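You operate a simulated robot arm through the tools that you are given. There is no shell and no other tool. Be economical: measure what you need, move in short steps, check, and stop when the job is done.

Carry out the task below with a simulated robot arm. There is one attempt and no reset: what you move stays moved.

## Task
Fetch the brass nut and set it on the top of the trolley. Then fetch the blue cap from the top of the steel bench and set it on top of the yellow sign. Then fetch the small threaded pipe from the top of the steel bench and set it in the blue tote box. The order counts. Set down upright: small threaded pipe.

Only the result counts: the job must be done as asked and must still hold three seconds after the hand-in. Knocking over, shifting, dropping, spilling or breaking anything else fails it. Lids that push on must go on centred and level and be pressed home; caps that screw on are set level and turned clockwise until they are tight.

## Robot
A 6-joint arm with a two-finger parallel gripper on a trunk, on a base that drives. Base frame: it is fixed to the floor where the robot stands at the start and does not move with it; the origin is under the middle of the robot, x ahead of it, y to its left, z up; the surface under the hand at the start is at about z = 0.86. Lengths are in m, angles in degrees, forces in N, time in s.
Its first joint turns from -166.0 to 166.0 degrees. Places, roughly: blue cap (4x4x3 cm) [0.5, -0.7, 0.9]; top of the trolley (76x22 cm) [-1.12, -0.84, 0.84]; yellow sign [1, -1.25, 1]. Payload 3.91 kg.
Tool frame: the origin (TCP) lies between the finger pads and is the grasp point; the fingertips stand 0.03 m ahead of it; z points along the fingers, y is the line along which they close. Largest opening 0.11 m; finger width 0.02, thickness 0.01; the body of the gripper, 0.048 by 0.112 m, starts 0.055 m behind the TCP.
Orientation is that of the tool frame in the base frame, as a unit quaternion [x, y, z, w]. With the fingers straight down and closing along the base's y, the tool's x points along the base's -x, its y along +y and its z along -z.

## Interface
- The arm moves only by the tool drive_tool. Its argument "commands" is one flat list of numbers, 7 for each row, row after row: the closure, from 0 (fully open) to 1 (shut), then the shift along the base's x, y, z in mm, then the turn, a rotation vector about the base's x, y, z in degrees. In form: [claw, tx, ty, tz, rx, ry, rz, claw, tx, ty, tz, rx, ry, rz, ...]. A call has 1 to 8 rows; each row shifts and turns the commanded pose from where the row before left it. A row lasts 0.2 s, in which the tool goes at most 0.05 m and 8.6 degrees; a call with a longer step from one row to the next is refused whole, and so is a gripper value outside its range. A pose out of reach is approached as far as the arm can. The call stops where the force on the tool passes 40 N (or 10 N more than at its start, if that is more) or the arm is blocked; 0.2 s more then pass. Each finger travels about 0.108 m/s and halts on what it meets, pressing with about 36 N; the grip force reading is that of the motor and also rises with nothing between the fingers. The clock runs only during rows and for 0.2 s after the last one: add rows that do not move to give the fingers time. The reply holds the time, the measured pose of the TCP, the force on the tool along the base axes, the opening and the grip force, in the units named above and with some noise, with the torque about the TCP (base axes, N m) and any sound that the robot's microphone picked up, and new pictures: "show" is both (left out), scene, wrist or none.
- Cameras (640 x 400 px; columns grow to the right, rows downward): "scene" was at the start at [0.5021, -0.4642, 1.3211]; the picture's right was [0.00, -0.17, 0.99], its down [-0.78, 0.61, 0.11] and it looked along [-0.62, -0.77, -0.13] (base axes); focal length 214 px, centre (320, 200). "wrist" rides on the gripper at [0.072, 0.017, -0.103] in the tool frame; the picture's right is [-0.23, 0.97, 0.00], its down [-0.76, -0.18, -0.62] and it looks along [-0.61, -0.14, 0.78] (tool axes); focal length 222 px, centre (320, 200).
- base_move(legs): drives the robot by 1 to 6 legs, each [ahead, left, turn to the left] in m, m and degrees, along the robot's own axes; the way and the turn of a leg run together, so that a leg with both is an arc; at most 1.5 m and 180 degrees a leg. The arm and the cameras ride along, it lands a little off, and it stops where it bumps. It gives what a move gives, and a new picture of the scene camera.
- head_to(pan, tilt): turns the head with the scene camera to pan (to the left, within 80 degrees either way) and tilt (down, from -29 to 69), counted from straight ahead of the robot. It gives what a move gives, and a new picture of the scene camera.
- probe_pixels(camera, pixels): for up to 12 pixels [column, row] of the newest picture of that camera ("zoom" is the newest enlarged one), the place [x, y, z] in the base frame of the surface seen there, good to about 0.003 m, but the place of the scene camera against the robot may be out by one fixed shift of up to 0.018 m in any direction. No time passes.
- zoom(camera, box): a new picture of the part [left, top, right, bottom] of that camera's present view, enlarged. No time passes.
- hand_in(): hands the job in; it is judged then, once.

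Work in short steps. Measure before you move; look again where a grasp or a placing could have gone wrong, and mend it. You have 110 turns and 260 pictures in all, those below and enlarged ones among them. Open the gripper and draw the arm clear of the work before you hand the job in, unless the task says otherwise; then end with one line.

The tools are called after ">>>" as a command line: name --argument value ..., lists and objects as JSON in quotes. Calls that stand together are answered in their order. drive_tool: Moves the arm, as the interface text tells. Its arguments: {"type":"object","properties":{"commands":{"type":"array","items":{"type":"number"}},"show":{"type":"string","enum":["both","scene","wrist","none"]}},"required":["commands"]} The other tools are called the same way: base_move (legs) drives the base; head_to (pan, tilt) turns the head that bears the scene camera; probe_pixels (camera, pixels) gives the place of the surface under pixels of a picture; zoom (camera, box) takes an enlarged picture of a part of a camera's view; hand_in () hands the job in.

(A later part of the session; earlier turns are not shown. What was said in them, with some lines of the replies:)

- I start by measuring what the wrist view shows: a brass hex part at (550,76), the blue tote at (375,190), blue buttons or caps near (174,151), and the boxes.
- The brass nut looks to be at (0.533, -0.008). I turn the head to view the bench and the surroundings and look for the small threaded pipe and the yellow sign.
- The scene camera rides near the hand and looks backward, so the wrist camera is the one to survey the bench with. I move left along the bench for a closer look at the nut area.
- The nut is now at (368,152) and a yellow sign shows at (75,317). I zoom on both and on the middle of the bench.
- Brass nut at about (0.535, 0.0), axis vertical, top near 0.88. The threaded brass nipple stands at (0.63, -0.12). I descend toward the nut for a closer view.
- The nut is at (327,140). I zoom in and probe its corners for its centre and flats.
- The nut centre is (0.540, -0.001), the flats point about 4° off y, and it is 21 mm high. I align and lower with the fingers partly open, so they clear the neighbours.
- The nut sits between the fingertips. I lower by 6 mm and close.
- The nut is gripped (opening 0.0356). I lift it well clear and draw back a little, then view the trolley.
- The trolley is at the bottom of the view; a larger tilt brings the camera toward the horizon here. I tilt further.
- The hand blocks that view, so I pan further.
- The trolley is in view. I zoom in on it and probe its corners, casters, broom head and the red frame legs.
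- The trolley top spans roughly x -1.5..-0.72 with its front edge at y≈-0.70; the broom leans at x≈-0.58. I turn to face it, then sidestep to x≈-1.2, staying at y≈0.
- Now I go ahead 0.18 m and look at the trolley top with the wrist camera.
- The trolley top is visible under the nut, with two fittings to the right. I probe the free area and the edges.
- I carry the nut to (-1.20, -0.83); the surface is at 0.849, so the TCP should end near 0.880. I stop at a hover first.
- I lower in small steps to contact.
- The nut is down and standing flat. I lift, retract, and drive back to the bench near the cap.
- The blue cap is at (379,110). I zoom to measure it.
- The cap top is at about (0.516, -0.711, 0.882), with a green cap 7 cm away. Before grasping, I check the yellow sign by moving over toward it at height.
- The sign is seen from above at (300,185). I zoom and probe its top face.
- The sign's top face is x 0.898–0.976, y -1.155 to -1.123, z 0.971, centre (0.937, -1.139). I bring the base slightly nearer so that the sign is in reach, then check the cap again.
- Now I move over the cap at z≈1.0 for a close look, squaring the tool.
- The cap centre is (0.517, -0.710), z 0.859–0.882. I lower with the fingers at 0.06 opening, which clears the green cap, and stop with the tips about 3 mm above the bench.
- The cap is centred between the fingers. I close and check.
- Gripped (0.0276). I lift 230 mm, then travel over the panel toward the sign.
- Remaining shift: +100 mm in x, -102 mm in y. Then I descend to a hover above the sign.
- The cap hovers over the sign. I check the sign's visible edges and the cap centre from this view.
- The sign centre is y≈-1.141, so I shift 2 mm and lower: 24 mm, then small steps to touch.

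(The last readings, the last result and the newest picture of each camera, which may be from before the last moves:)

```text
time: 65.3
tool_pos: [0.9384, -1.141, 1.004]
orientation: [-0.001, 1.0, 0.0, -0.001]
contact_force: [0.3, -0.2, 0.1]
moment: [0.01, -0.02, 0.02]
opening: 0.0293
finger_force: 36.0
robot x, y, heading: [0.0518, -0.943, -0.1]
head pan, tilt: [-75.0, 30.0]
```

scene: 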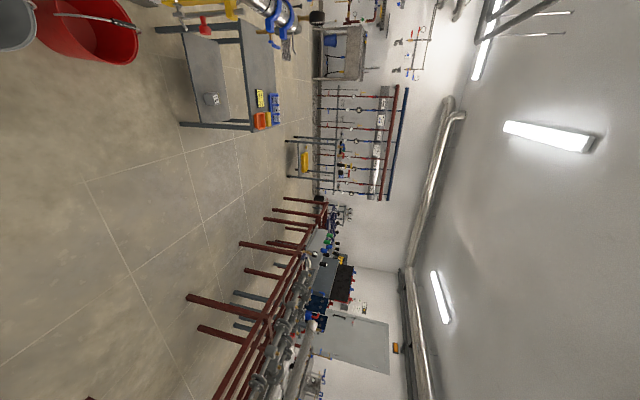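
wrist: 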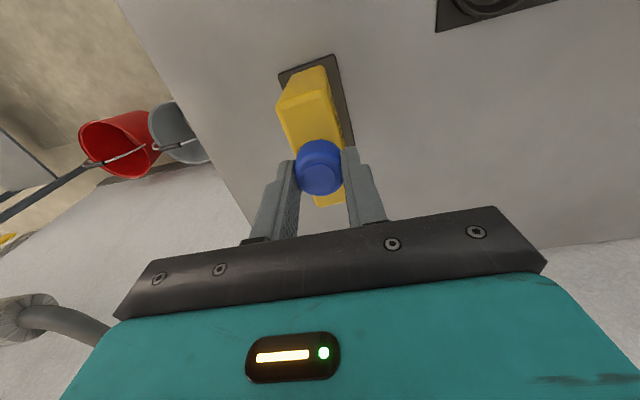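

>>> drive_tool --commands '[0.8, 0, 0, -1, 0, 0, 0, 0.8, 0, 0, 0, 0, 0, 0]' --show "none"

```text
time: 65.9
tool_pos: [0.9373, -1.1408, 1.0048]
orientation: [-0.001, 1.0, 0.001, 0.001]
contact_force: [3.7, -0.5, 12.1]
moment: [-0.01, -0.1, 0.0]
opening: 0.0295
finger_force: 36.1
robot x, y, heading: [0.0493, -0.9429, -0.5]
head pan, tilt: [-75.0, 30.0]
```

Contact (12 N). I ease off slightly, open gently, then rise.

>>> drive_tool --commands '[0.8, 0, 0, 0.5, 0, 0, 0, 0.72, 0, 0, 0, 0, 0, 0, 0.65, 0, 0, 0, 0, 0, 0, 0.5, 0, 0, 0, 0, 0, 0, 0.5, 0, 0, 0, 0, 0, 0, 0.5, 0, 0, 25, 0, 0, 0, 0.5, 0, 0, 40, 0, 0, 0, 0.5, 0, 0, 0, 0, 0, 0]' --show "wrist"

>>> zoom --camera "wrist" --box '[250, 50, 390, 190]'

```text
time: 67.7
tool_pos: [0.9389, -1.1409, 1.0693]
orientation: [-0.001, 1.0, 0.0, 0.0]
contact_force: [0.5, 0.1, -0.3]
moment: [-0.01, 0.02, -0.04]
opening: 0.055
finger_force: 0.0
robot x, y, heading: [0.0515, -0.9427, -0.5]
head pan, tilt: [-75.0, 30.0]
```

wrist: 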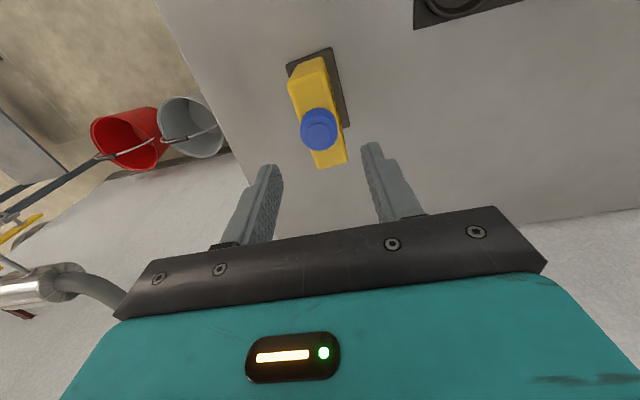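

```text
2.86 times, centred on (320, 120) of wrist
```

zoom: 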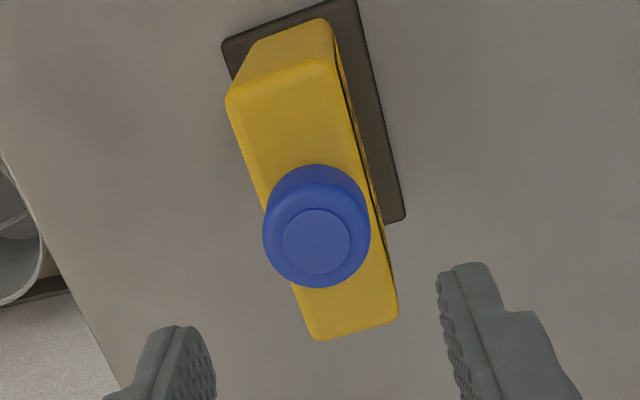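

The cap sits level on the sign. I raise, retract over the bench, and drive left to the pipe.

>>> drive_tool --commands '[0.4, 0, 0, 45, 0, 0, 0, 0.3, 0, 0, 45, 0, 0, 0, 0, 0, 0, 45, 0, 0, 0, 0, -30, 15, 25, 0, 0, 0, 0, -45, 15, 0, 0, 0, 0, 0, -45, 15, 0, 0, 0, 0, 0, -45, 15, 0, 0, 0, 0, 0, -45, 15, 0, 0, 0, 0]' --show "none"

>>> drive_tool --commands '[0, -40, 20, 0, 0, 0, 0, 0, -40, 20, 0, 0, 0, 0, 0, -40, 20, 0, 0, 0, 0, 0, -40, 20, 0, 0, 0, 0, 0, -40, 20, 0, 0, 0, 0, 0, -40, 20, 0, 0, 0, 0]' --show "none"

>>> base_move --legs '[[-0.05, 0, 0], [0, 0.7, 0]]'

>>> drive_tool --commands '[0, 0, 0, 0, 0, 0, 0]' --show "wrist"

```text
time: 69.5
tool_pos: [0.7106, -1.0639, 1.2097]
orientation: [-0.001, 1.0, 0.0, -0.001]
contact_force: [1.1, 0.5, -1.0]
moment: [0.03, 0.07, -0.01]
opening: 0.11
finger_force: 0.1
out of reach, approached as far as the arm can: row 3
robot x, y, heading: [0.0516, -0.9465, -0.6]
head pan, tilt: [-75.0, 30.0]
```

```text
time: 70.9
tool_pos: [0.4714, -0.9424, 1.2086]
orientation: [0.0, 1.0, 0.0, -0.001]
contact_force: [0.5, 0.1, -1.4]
moment: [0.03, 0.1, 0.01]
opening: 0.1101
finger_force: 0.1
robot x, y, heading: [0.0461, -0.9485, -0.2]
head pan, tilt: [-75.0, 30.0]
```

```text
time: 75.3
tool_pos: [0.4205, -0.2288, 1.2107]
orientation: [-0.004, 1.0, 0.0, 0.0]
contact_force: [0.1, -0.3, 0.1]
moment: [0.0, -0.01, -0.01]
opening: 0.1102
finger_force: 0.0
robot x, y, heading: [0.0005, -0.2374, 0.3]
head pan, tilt: [-75.0, 30.0]
```

scene: 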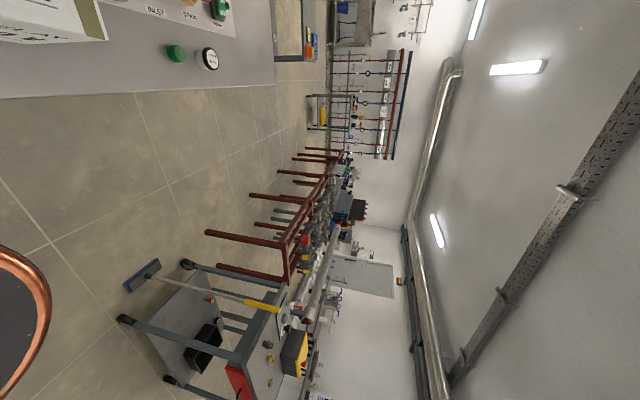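

```text
time: 75.7
tool_pos: [0.4204, -0.2291, 1.2095]
orientation: [-0.005, 1.0, 0.0, 0.0]
contact_force: [0.4, 0.1, -0.2]
moment: [-0.01, 0.02, -0.01]
opening: 0.1102
finger_force: 0.1
robot x, y, heading: [-0.0023, -0.2363, 0.3]
head pan, tilt: [-75.0, 30.0]
```

wrist: 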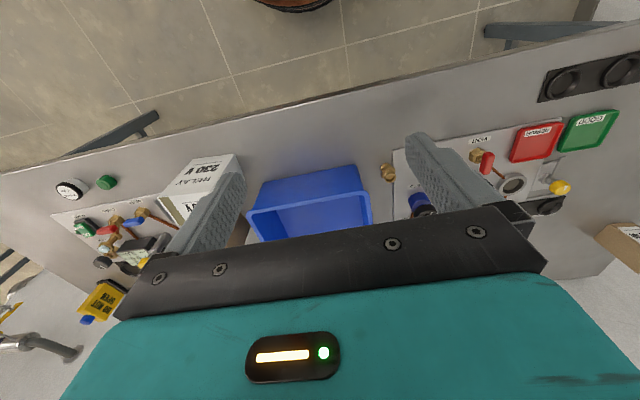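

The pipe stands at (387,170), right of the tote. I move in for a close look.

>>> drive_tool --commands '[0, 30, 18, -27, 0, 0, 0, 0, 30, 18, -27, 0, 0, 0, 0, 30, 18, -27, 0, 0, 0, 0, 30, 18, -27, 0, 0, 0, 0, 30, 18, -27, 0, 0, 0, 0, 30, 18, -27, 0, 0, 0, 0, 0, 0, 0, 0, 0, 0]' --show "wrist"

>>> zoom --camera "wrist" --box '[240, 100, 400, 200]'

```text
time: 77.3
tool_pos: [0.6014, -0.1208, 1.0463]
orientation: [-0.004, 1.0, 0.0, 0.001]
contact_force: [-0.8, 0.4, 0.6]
moment: [-0.02, 0.0, 0.02]
opening: 0.1098
finger_force: 0.1
robot x, y, heading: [-0.0008, -0.2382, 0.1]
head pan, tilt: [-75.0, 30.0]
```

wrist: 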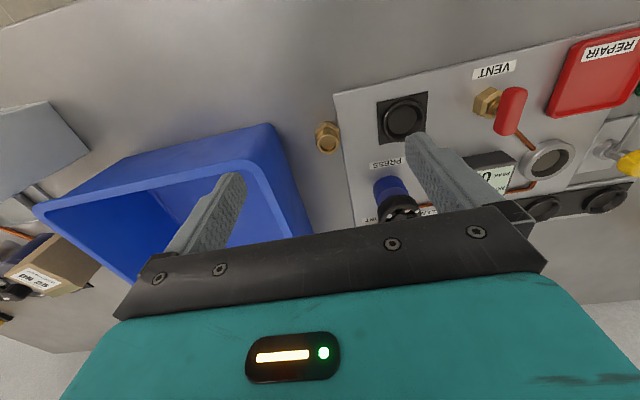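

```text
4.00 times, centred on (320, 150) of wrist
```

zoom: 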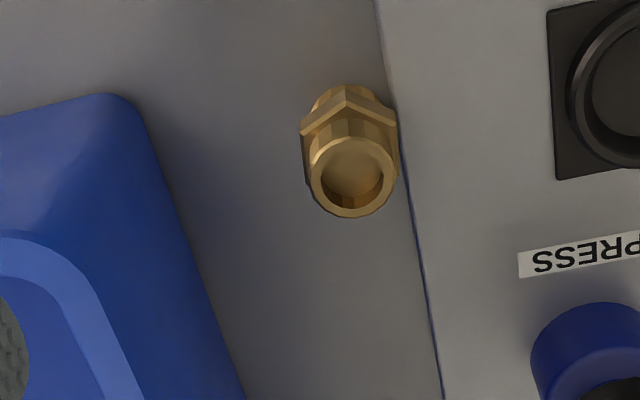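

I probe the pipe top rim, its hex, the tote rim and floor, and the panel.

>>> probe_pixels --camera "zoom" --pixels '[[352, 140], [352, 212], [312, 175], [393, 175], [352, 180], [305, 132], [396, 122], [346, 90], [420, 100], [250, 200], [120, 100], [80, 280]]'

>>> probe_pixels --camera "wrist" --pixels '[[355, 120], [280, 150], [260, 128], [45, 207], [130, 220], [160, 200], [260, 190], [400, 205], [175, 240], [305, 228], [150, 150], [120, 250]]'

```text
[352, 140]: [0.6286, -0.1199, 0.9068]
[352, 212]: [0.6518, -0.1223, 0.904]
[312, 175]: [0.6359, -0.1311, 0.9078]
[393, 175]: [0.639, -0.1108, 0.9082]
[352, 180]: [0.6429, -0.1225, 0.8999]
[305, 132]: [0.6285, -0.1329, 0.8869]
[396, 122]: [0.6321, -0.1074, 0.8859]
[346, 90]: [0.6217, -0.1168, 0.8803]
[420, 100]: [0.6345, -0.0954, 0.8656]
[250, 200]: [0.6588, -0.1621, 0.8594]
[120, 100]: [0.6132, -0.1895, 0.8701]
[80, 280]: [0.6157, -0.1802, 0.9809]
```

```text
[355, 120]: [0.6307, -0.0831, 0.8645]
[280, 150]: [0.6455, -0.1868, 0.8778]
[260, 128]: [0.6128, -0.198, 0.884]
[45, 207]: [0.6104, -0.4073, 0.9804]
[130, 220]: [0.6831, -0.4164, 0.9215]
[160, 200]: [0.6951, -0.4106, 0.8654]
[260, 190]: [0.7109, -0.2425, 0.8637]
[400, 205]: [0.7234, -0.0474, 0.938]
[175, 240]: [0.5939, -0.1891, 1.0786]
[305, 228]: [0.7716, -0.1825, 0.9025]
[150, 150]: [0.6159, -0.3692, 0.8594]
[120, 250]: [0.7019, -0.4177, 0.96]
```

The pipe centre is about (0.639, -0.121), z 0.859–0.907, with a hex at about 0.88. The tote rim (z 0.98) is close on the -y side, so I turn the gripper -70° to close across hex flats nearly along x, then look again.

>>> drive_tool --commands '[0, 10, 0, 0, 0, 0, -8.5, 0, 10, 0, 0, 0, 0, -8.5, 0, 10, 0, 0, 0, 0, -8.5, 0, 8, 0, 0, 0, 0, -8.5, 0, 0, 0, 0, 0, 0, -8.5, 0, 0, 0, 0, 0, 0, -8.5, 0, 0, 0, 0, 0, 0, -8.5, 0, 0, 0, 0, 0, 0, -8.5]' --show "none"

>>> drive_tool --commands '[0.4, 0, 0, -20, 0, 0, -2, 0.4, 0, 0, -20, 0, 0, 0, 0.4, 0, 0, -20, 0, 0, 0, 0.4, 0, 0, 0, 0, 0, 0]' --show "wrist"

>>> zoom --camera "wrist" --box '[260, 110, 380, 210]'

```text
time: 79.1
tool_pos: [0.6394, -0.1214, 1.0472]
orientation: [0.556, 0.831, 0.0, 0.0]
contact_force: [-0.2, -0.6, -0.2]
moment: [0.02, 0.0, -0.01]
opening: 0.11
finger_force: 0.0
robot x, y, heading: [0.0014, -0.2336, 0.1]
head pan, tilt: [-75.0, 30.0]
```

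```text
time: 80.1
tool_pos: [0.6401, -0.1201, 0.9888]
orientation: [0.57, 0.822, 0.0, 0.0]
contact_force: [-0.1, 0.0, -0.3]
moment: [0.01, 0.02, 0.01]
opening: 0.0661
finger_force: 0.0
robot x, y, heading: [0.0021, -0.2356, 0.2]
head pan, tilt: [-75.0, 30.0]
```

wrist: 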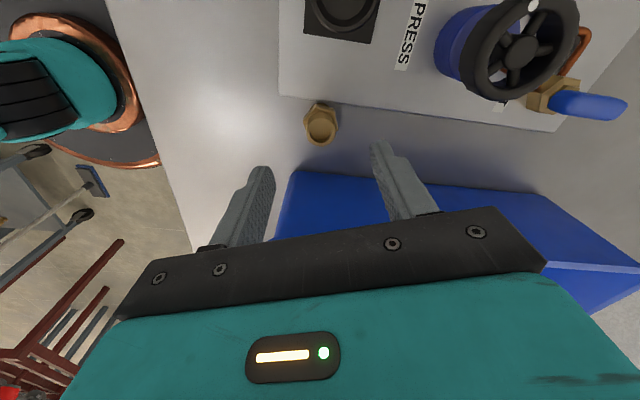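

```text
4.00 times, centred on (320, 160) of wrist
```

zoom: 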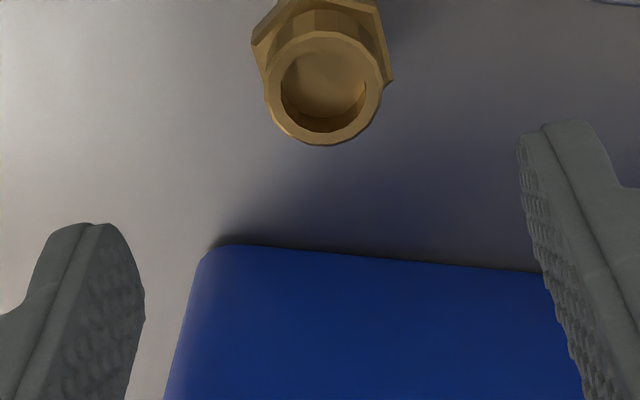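

>>> zoom --camera "wrist" --box '[290, 90, 354, 154]'

```text
6.25 times, centred on (322, 122) of wrist
```

zoom: 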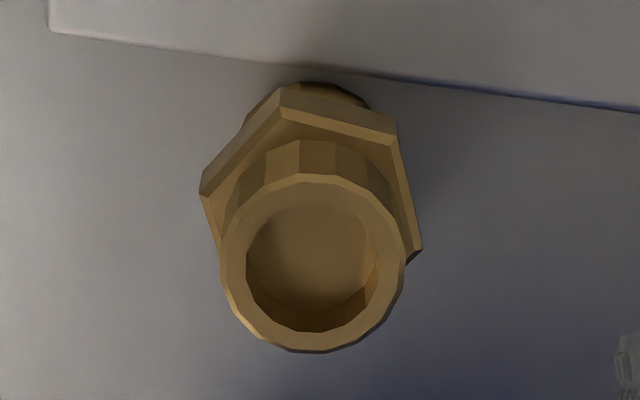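

>>> probe_pixels --camera "zoom" --pixels '[[282, 113], [394, 139], [418, 248], [204, 196], [315, 180], [312, 348], [226, 260], [401, 255], [375, 200], [245, 325], [320, 250]]'

```text
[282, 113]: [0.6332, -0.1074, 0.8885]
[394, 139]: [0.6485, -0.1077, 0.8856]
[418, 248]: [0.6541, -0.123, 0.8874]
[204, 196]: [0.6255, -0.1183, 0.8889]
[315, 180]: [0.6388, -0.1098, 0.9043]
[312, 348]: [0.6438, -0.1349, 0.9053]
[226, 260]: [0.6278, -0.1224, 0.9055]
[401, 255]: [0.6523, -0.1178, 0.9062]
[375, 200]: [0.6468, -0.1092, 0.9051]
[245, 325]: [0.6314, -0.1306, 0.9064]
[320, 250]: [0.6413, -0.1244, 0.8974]
```

The rim centre is (0.640, -0.1215) and a hex flat faces about 24°. The closing axis is at 20.6°, so I turn +2° and lower to TCP z≈0.903.

>>> drive_tool --commands '[0.4, 0, -1.5, -30, 0, 0, 2, 0.4, 0, 0, -30, 0, 0, 0, 0.4, 0, 0, -27, 0, 0, 0, 0.4, 0, 0, 0, 0, 0, 0]' --show "wrist"

```text
time: 81.1
tool_pos: [0.6407, -0.1222, 0.9018]
orientation: [0.555, 0.832, 0.0, 0.001]
contact_force: [5.8, 3.9, 28.2]
moment: [-3.22, 1.39, 0.5]
opening: 0.0661
finger_force: 0.1
robot x, y, heading: [0.0025, -0.2366, 0.0]
head pan, tilt: [-75.0, 30.0]
```

wrist: 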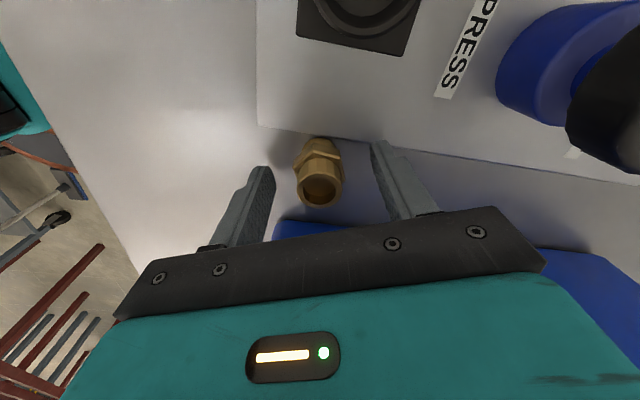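

28 N with a moment pointing to (-0.05, -0.115) from the TCP: the camera head on the hand is resting on the tote rim. I rise at once and will grip higher (TCP ≈0.914), which clears the rim and still catches the upper hex.

>>> drive_tool --commands '[0.4, 0, 0, 12, 0, 0, 0, 0.4, 0, 0, 0, 0, 0, 0]' --show "wrist"

>>> zoom --camera "wrist" --box '[230, 110, 420, 230]'

```text
time: 81.7
tool_pos: [0.6405, -0.1228, 0.9115]
orientation: [0.555, 0.832, -0.001, 0.0]
contact_force: [-1.2, 0.7, 0.0]
moment: [0.02, -0.01, 0.03]
opening: 0.0658
finger_force: 0.1
robot x, y, heading: [-0.0, -0.2363, 0.5]
head pan, tilt: [-75.0, 30.0]
```

wrist: 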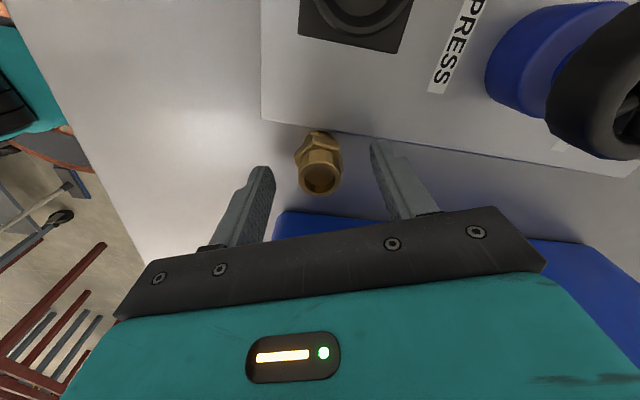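

```text
3.33 times, centred on (325, 170) of wrist
```

zoom: 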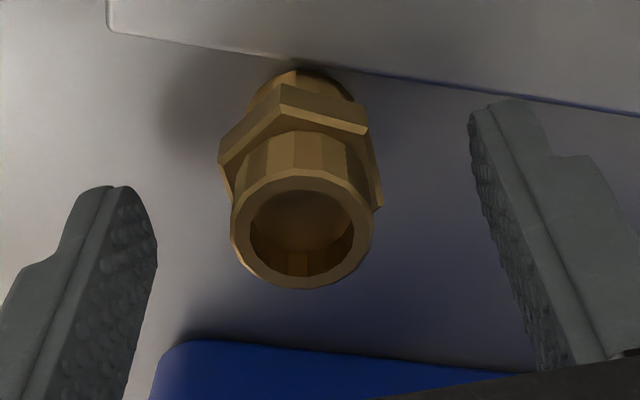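

The force is zero and the hex lies midway between the tips. I close.

>>> drive_tool --commands '[0.55, 0, 0, 0, 0, 0, 0, 0.7, 0, 0, 0, 0, 0, 0, 0.85, 0, 0, 0, 0, 0, 0, 0.85, 0, 0, 0, 0, 0, 0, 0.85, 0, 0, 0, 0, 0, 0]' --show "wrist"

>>> zoom --camera "wrist" --box '[230, 110, 420, 230]'

```text
time: 82.9
tool_pos: [0.6406, -0.1218, 0.9124]
orientation: [0.555, 0.832, 0.0, -0.001]
contact_force: [-0.3, 0.8, -0.4]
moment: [0.01, -0.01, 0.02]
opening: 0.033
finger_force: 36.2
robot x, y, heading: [-0.0037, -0.2348, 0.3]
head pan, tilt: [-75.0, 30.0]
```

wrist: 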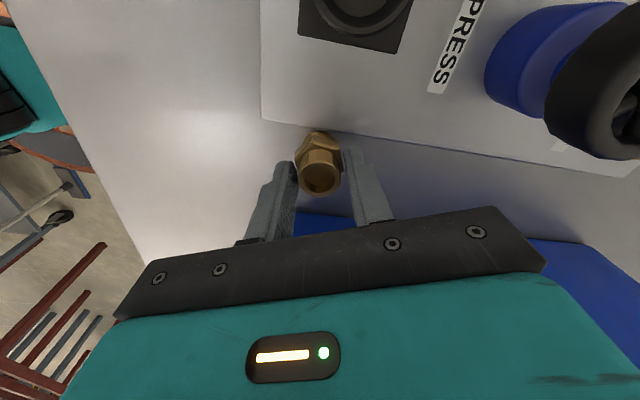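

```text
3.33 times, centred on (325, 170) of wrist
```

zoom: 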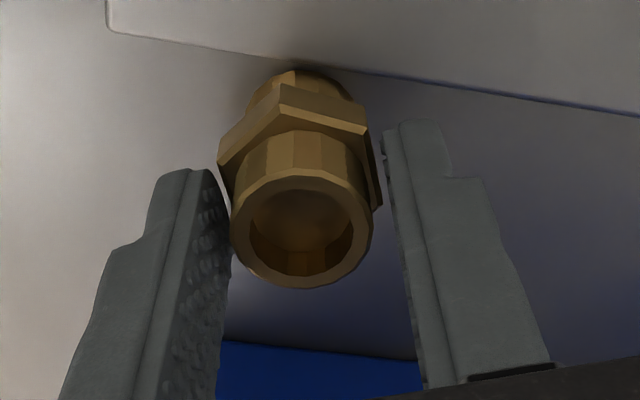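

The grip reads 36 N at 0.033, a little wide for the hex. I test with a small lift and check that it comes along level.

>>> drive_tool --commands '[0.85, 0, 0, 10, 0, 0, 0, 0.85, 0, 0, 0, 0, 0, 0, 0.85, 0, 0, 0, 0, 0, 0]' --show "wrist"

>>> zoom --camera "wrist" --box '[230, 110, 420, 230]'

```text
time: 83.7
tool_pos: [0.6404, -0.1221, 0.9232]
orientation: [0.555, 0.832, 0.0, 0.0]
contact_force: [-0.2, -0.2, -0.8]
moment: [0.03, -0.04, 0.02]
opening: 0.0329
finger_force: 35.7
robot x, y, heading: [0.0016, -0.2333, 0.2]
head pan, tilt: [-75.0, 30.0]
```

wrist: 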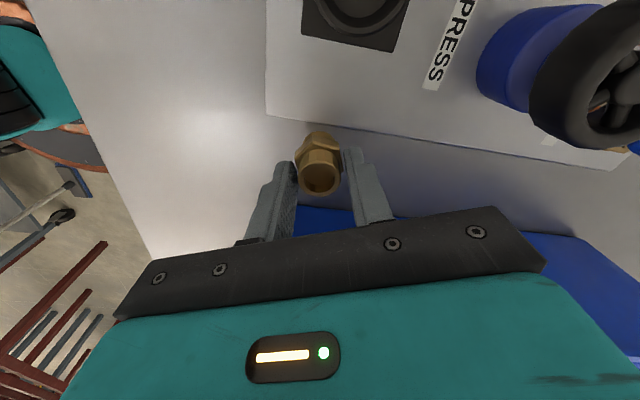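

```text
3.33 times, centred on (325, 170) of wrist
```

zoom: 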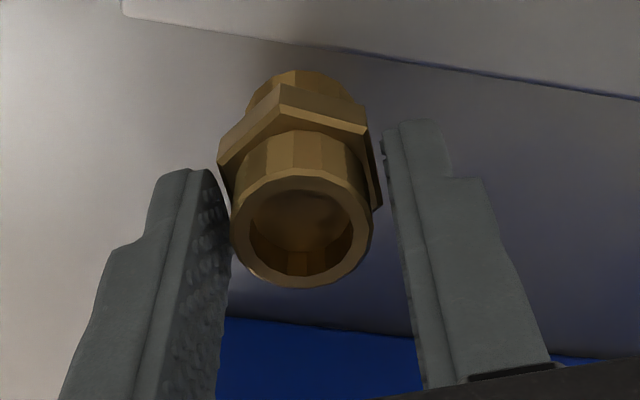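

The pipe rose with the gripper and kept its pose. I lift further and then move over the tote, looking for its centre.

>>> drive_tool --commands '[0.85, 0, 0, 40, 0, 0, 0, 0.85, 0, 0, 45, 0, 0, 0, 0.85, 0, 0, 45, 0, 0, 0, 0.85, 0, 0, 20, 0, 0, 0, 0.85, 5, -20, 0, 0, 0, 0, 0.85, 5, -20, 0, 0, 0, 0, 0.85, 0, 0, 0, 0, 0, 0]' --show "wrist"

```text
time: 85.3
tool_pos: [0.6491, -0.1623, 1.0707]
orientation: [0.556, 0.831, -0.001, 0.0]
contact_force: [0.6, -0.3, -1.9]
moment: [0.0, -0.02, 0.03]
opening: 0.0331
finger_force: 35.9
robot x, y, heading: [0.0008, -0.2342, 0.4]
head pan, tilt: [-75.0, 30.0]
```

wrist: 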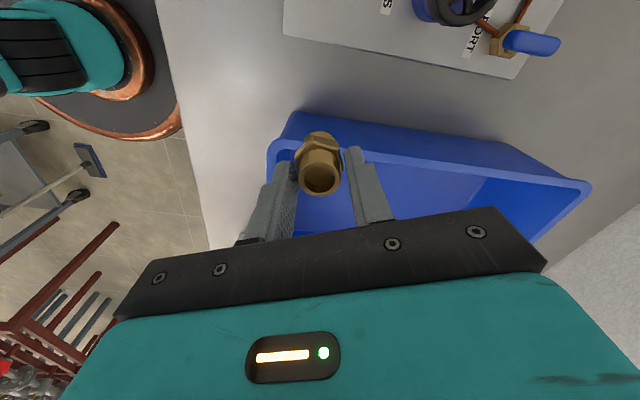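

I probe the tote's rim corners and floor.

>>> probe_pixels --camera "wrist" --pixels '[[273, 145], [585, 186], [430, 160], [540, 228], [420, 200], [350, 215], [450, 190], [268, 185], [320, 222], [490, 205], [300, 120], [440, 130]]'

```text
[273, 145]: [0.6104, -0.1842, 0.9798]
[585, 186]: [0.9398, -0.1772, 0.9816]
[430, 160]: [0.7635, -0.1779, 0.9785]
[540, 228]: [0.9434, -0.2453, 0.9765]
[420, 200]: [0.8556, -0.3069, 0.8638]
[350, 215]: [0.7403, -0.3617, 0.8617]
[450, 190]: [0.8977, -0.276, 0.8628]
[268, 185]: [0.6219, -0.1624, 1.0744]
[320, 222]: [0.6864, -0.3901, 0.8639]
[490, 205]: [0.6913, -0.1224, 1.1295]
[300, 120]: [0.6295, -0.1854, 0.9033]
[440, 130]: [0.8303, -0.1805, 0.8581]
```

The tote spans x 0.61–0.94, y -0.42 to -0.18, floor z≈0.8635, and has not shifted. I go to (0.765, -0.30) and descend to a hover.

>>> drive_tool --commands '[0.85, 29, -34.5, 0, 0, 0, 0, 0.85, 29, -34.5, 0, 0, 0, 0, 0.85, 29, -34.5, 0, 0, 0, 0, 0.85, 29, -34.5, 0, 0, 0, 0, 0.85, 0, 0, -40, 0, 0, 0, 0.85, 0, 0, -40, 0, 0, 0, 0.85, 0, 0, -40, 0, 0, 0, 0.85, 0, 0, -20, 0, 0, 0]' --show "wrist"

```text
time: 87.1
tool_pos: [0.7643, -0.2998, 0.9327]
orientation: [0.556, 0.831, 0.0, 0.0]
contact_force: [0.5, 0.3, -0.3]
moment: [0.0, -0.02, 0.05]
opening: 0.0325
finger_force: 35.7
robot x, y, heading: [0.0012, -0.2371, 0.4]
head pan, tilt: [-75.0, 30.0]
```

wrist: 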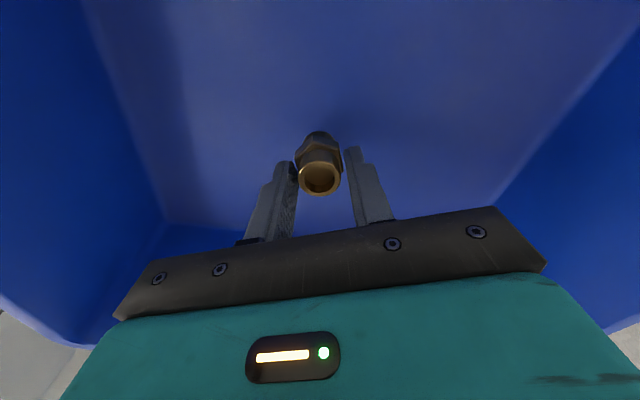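

>>> drive_tool --commands '[0.85, 0, 0, -8, 0, 0, 0, 0.85, 0, 0, -4, 0, 0, 0, 0.85, 0, 0, -2, 0, 0, 0, 0.85, 0, 0, 0, 0, 0, 0]' --show "none"

```text
time: 88.1
tool_pos: [0.7667, -0.2997, 0.9181]
orientation: [0.556, 0.831, 0.001, 0.0]
contact_force: [0.3, -1.3, -0.9]
moment: [0.02, -0.02, 0.0]
opening: 0.0327
finger_force: 35.8
robot x, y, heading: [0.0028, -0.2358, 0.0]
head pan, tilt: [-75.0, 30.0]
```

No contact yet, so I go down 1 mm at a time.

>>> drive_tool --commands '[0.85, 0, 0, -1, 0, 0, 0, 0.85, 0, 0, 0, 0, 0, 0]' --show "none"

>>> drive_tool --commands '[0.85, 0, 0, -1, 0, 0, 0, 0.85, 0, 0, 0, 0, 0, 0]' --show "none"

```text
time: 88.7
tool_pos: [0.7659, -0.3013, 0.9175]
orientation: [0.556, 0.831, 0.0, -0.001]
contact_force: [-0.7, -0.1, -0.4]
moment: [0.01, 0.01, 0.03]
opening: 0.0326
finger_force: 35.8
robot x, y, heading: [0.0007, -0.2391, 0.2]
head pan, tilt: [-75.0, 30.0]
```

```text
time: 89.3
tool_pos: [0.7642, -0.2997, 0.9176]
orientation: [0.555, 0.832, 0.0, 0.0]
contact_force: [-0.6, 0.6, -0.9]
moment: [0.0, 0.0, -0.01]
opening: 0.0327
finger_force: 36.0
robot x, y, heading: [-0.0024, -0.2352, 0.2]
head pan, tilt: [-75.0, 30.0]
```

>>> drive_tool --commands '[0.85, 0, 0, -1, 0, 0, 0, 0.85, 0, 0, 0, 0, 0, 0]' --show "none"

```text
time: 89.9
tool_pos: [0.7647, -0.2994, 0.9168]
orientation: [0.556, 0.831, 0.0, 0.001]
contact_force: [-0.1, -1.6, 11.8]
moment: [-0.04, 0.04, 0.02]
opening: 0.0326
finger_force: 35.8
robot x, y, heading: [-0.0012, -0.2359, 0.2]
head pan, tilt: [-75.0, 30.0]
```

Contact with the tote floor (12 N). I ease off, open gently and rise.

>>> drive_tool --commands '[0.85, 0, 0, 0.5, 0, 0, 0, 0.66, 0, 0, 0, 0, 0, 0, 0.6, 0, 0, 0, 0, 0, 0, 0.45, 0, 0, 0, 0, 0, 0, 0.45, 0, 0, 0, 0, 0, 0, 0.45, 0, 0, 25, 0, 0, 0, 0.45, 0, 0, 45, 0, 0, 0, 0.45, 0, 0, 40, 0, 0, 0]' --show "wrist"

>>> zoom --camera "wrist" --box '[230, 60, 420, 180]'

```text
time: 91.7
tool_pos: [0.763, -0.3023, 1.0268]
orientation: [0.556, 0.831, 0.0, -0.001]
contact_force: [0.7, 0.6, -0.8]
moment: [0.02, 0.03, -0.03]
opening: 0.0606
finger_force: 0.1
robot x, y, heading: [-0.0007, -0.2336, 0.3]
head pan, tilt: [-75.0, 30.0]
```

wrist: 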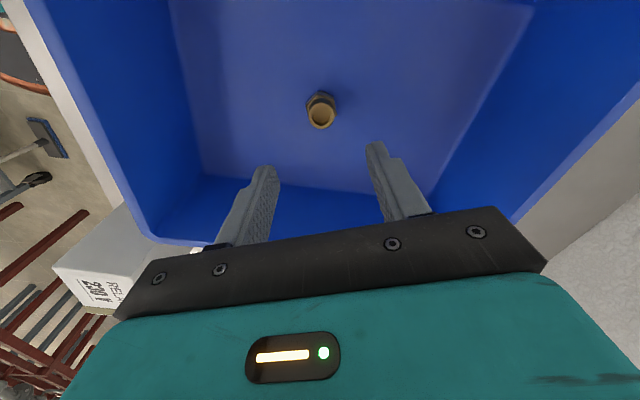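

```text
3.33 times, centred on (325, 120) of wrist
```

zoom: 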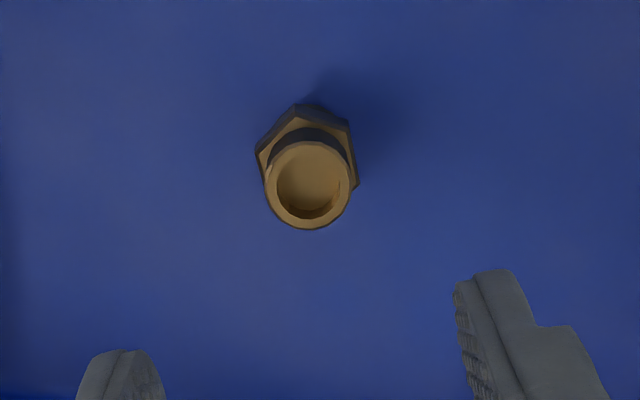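

The pipe stands upright in the tote. I raise the arm clear and take a last look, rotating back so the sign comes into view.

>>> drive_tool --commands '[0.3, 0, 0, 45, 0, 0, 0, 0.2, 0, 0, 45, 0, 0, 0, 0.1, 0, 0, 45, 0, 0, 0, 0, -30, 0, 20, 0, 0, 8, 0, -40, 0, 0, 0, 0, 8, 0, -40, 0, 0, 0, 0, 8, 0, -40, 0, 0, 0, 0, 8, 0, -40, 0, 0, 0, 0, 8]' --show "none"

>>> drive_tool --commands '[0, -40, 0, 0, 0, 0, 8, 0, -40, 0, 0, 0, 0, 8, 0, -30, 0, 0, 0, 0, 8, 0, 0, 0, 0, 0, 0, 0]' --show "both"

```text
time: 93.5
tool_pos: [0.5749, -0.3027, 1.179]
orientation: [0.238, 0.971, -0.001, -0.001]
contact_force: [0.6, 0.5, -0.4]
moment: [0.0, 0.07, 0.06]
opening: 0.1098
finger_force: 0.1
robot x, y, heading: [0.0007, -0.235, 0.2]
head pan, tilt: [-75.0, 30.0]
```

```text
time: 94.5
tool_pos: [0.4632, -0.2992, 1.1807]
orientation: [0.03, 1.0, 0.0, 0.0]
contact_force: [-0.2, 0.6, 0.6]
moment: [-0.03, 0.01, -0.03]
opening: 0.11
finger_force: 0.0
robot x, y, heading: [-0.0015, -0.2308, 0.1]
head pan, tilt: [-75.0, 30.0]
```

scene: 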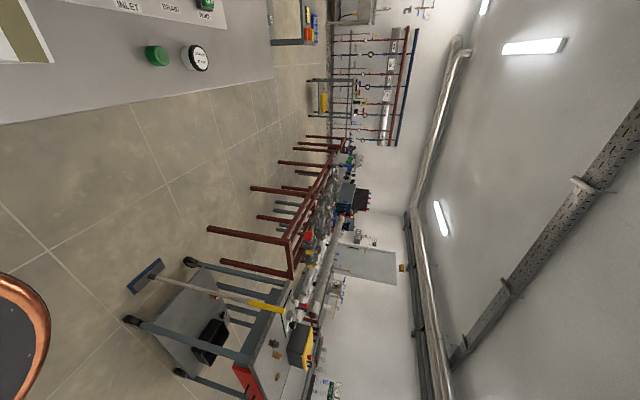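
wrist: 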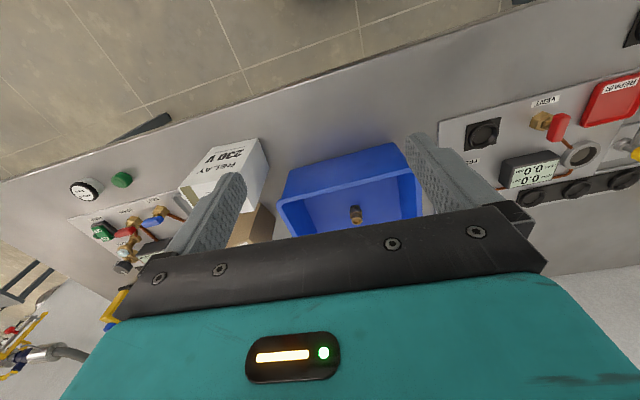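

The pipe stands in the tote at (355,213), the blue cap still sits on the sign at (108,326), and the nut and broom are undisturbed at the trolley. The arm is clear with the gripper open, so I hand in.

>>> hand_in

```text
The job is handed in.
```

I set the brass nut on the trolley top, then the blue cap on the yellow sign, then stood the small threaded pipe upright in the blue tote, and handed the job in; while lining up on the pipe, the hand's camera head briefly pressed on the tote rim, but the tote did not shift.
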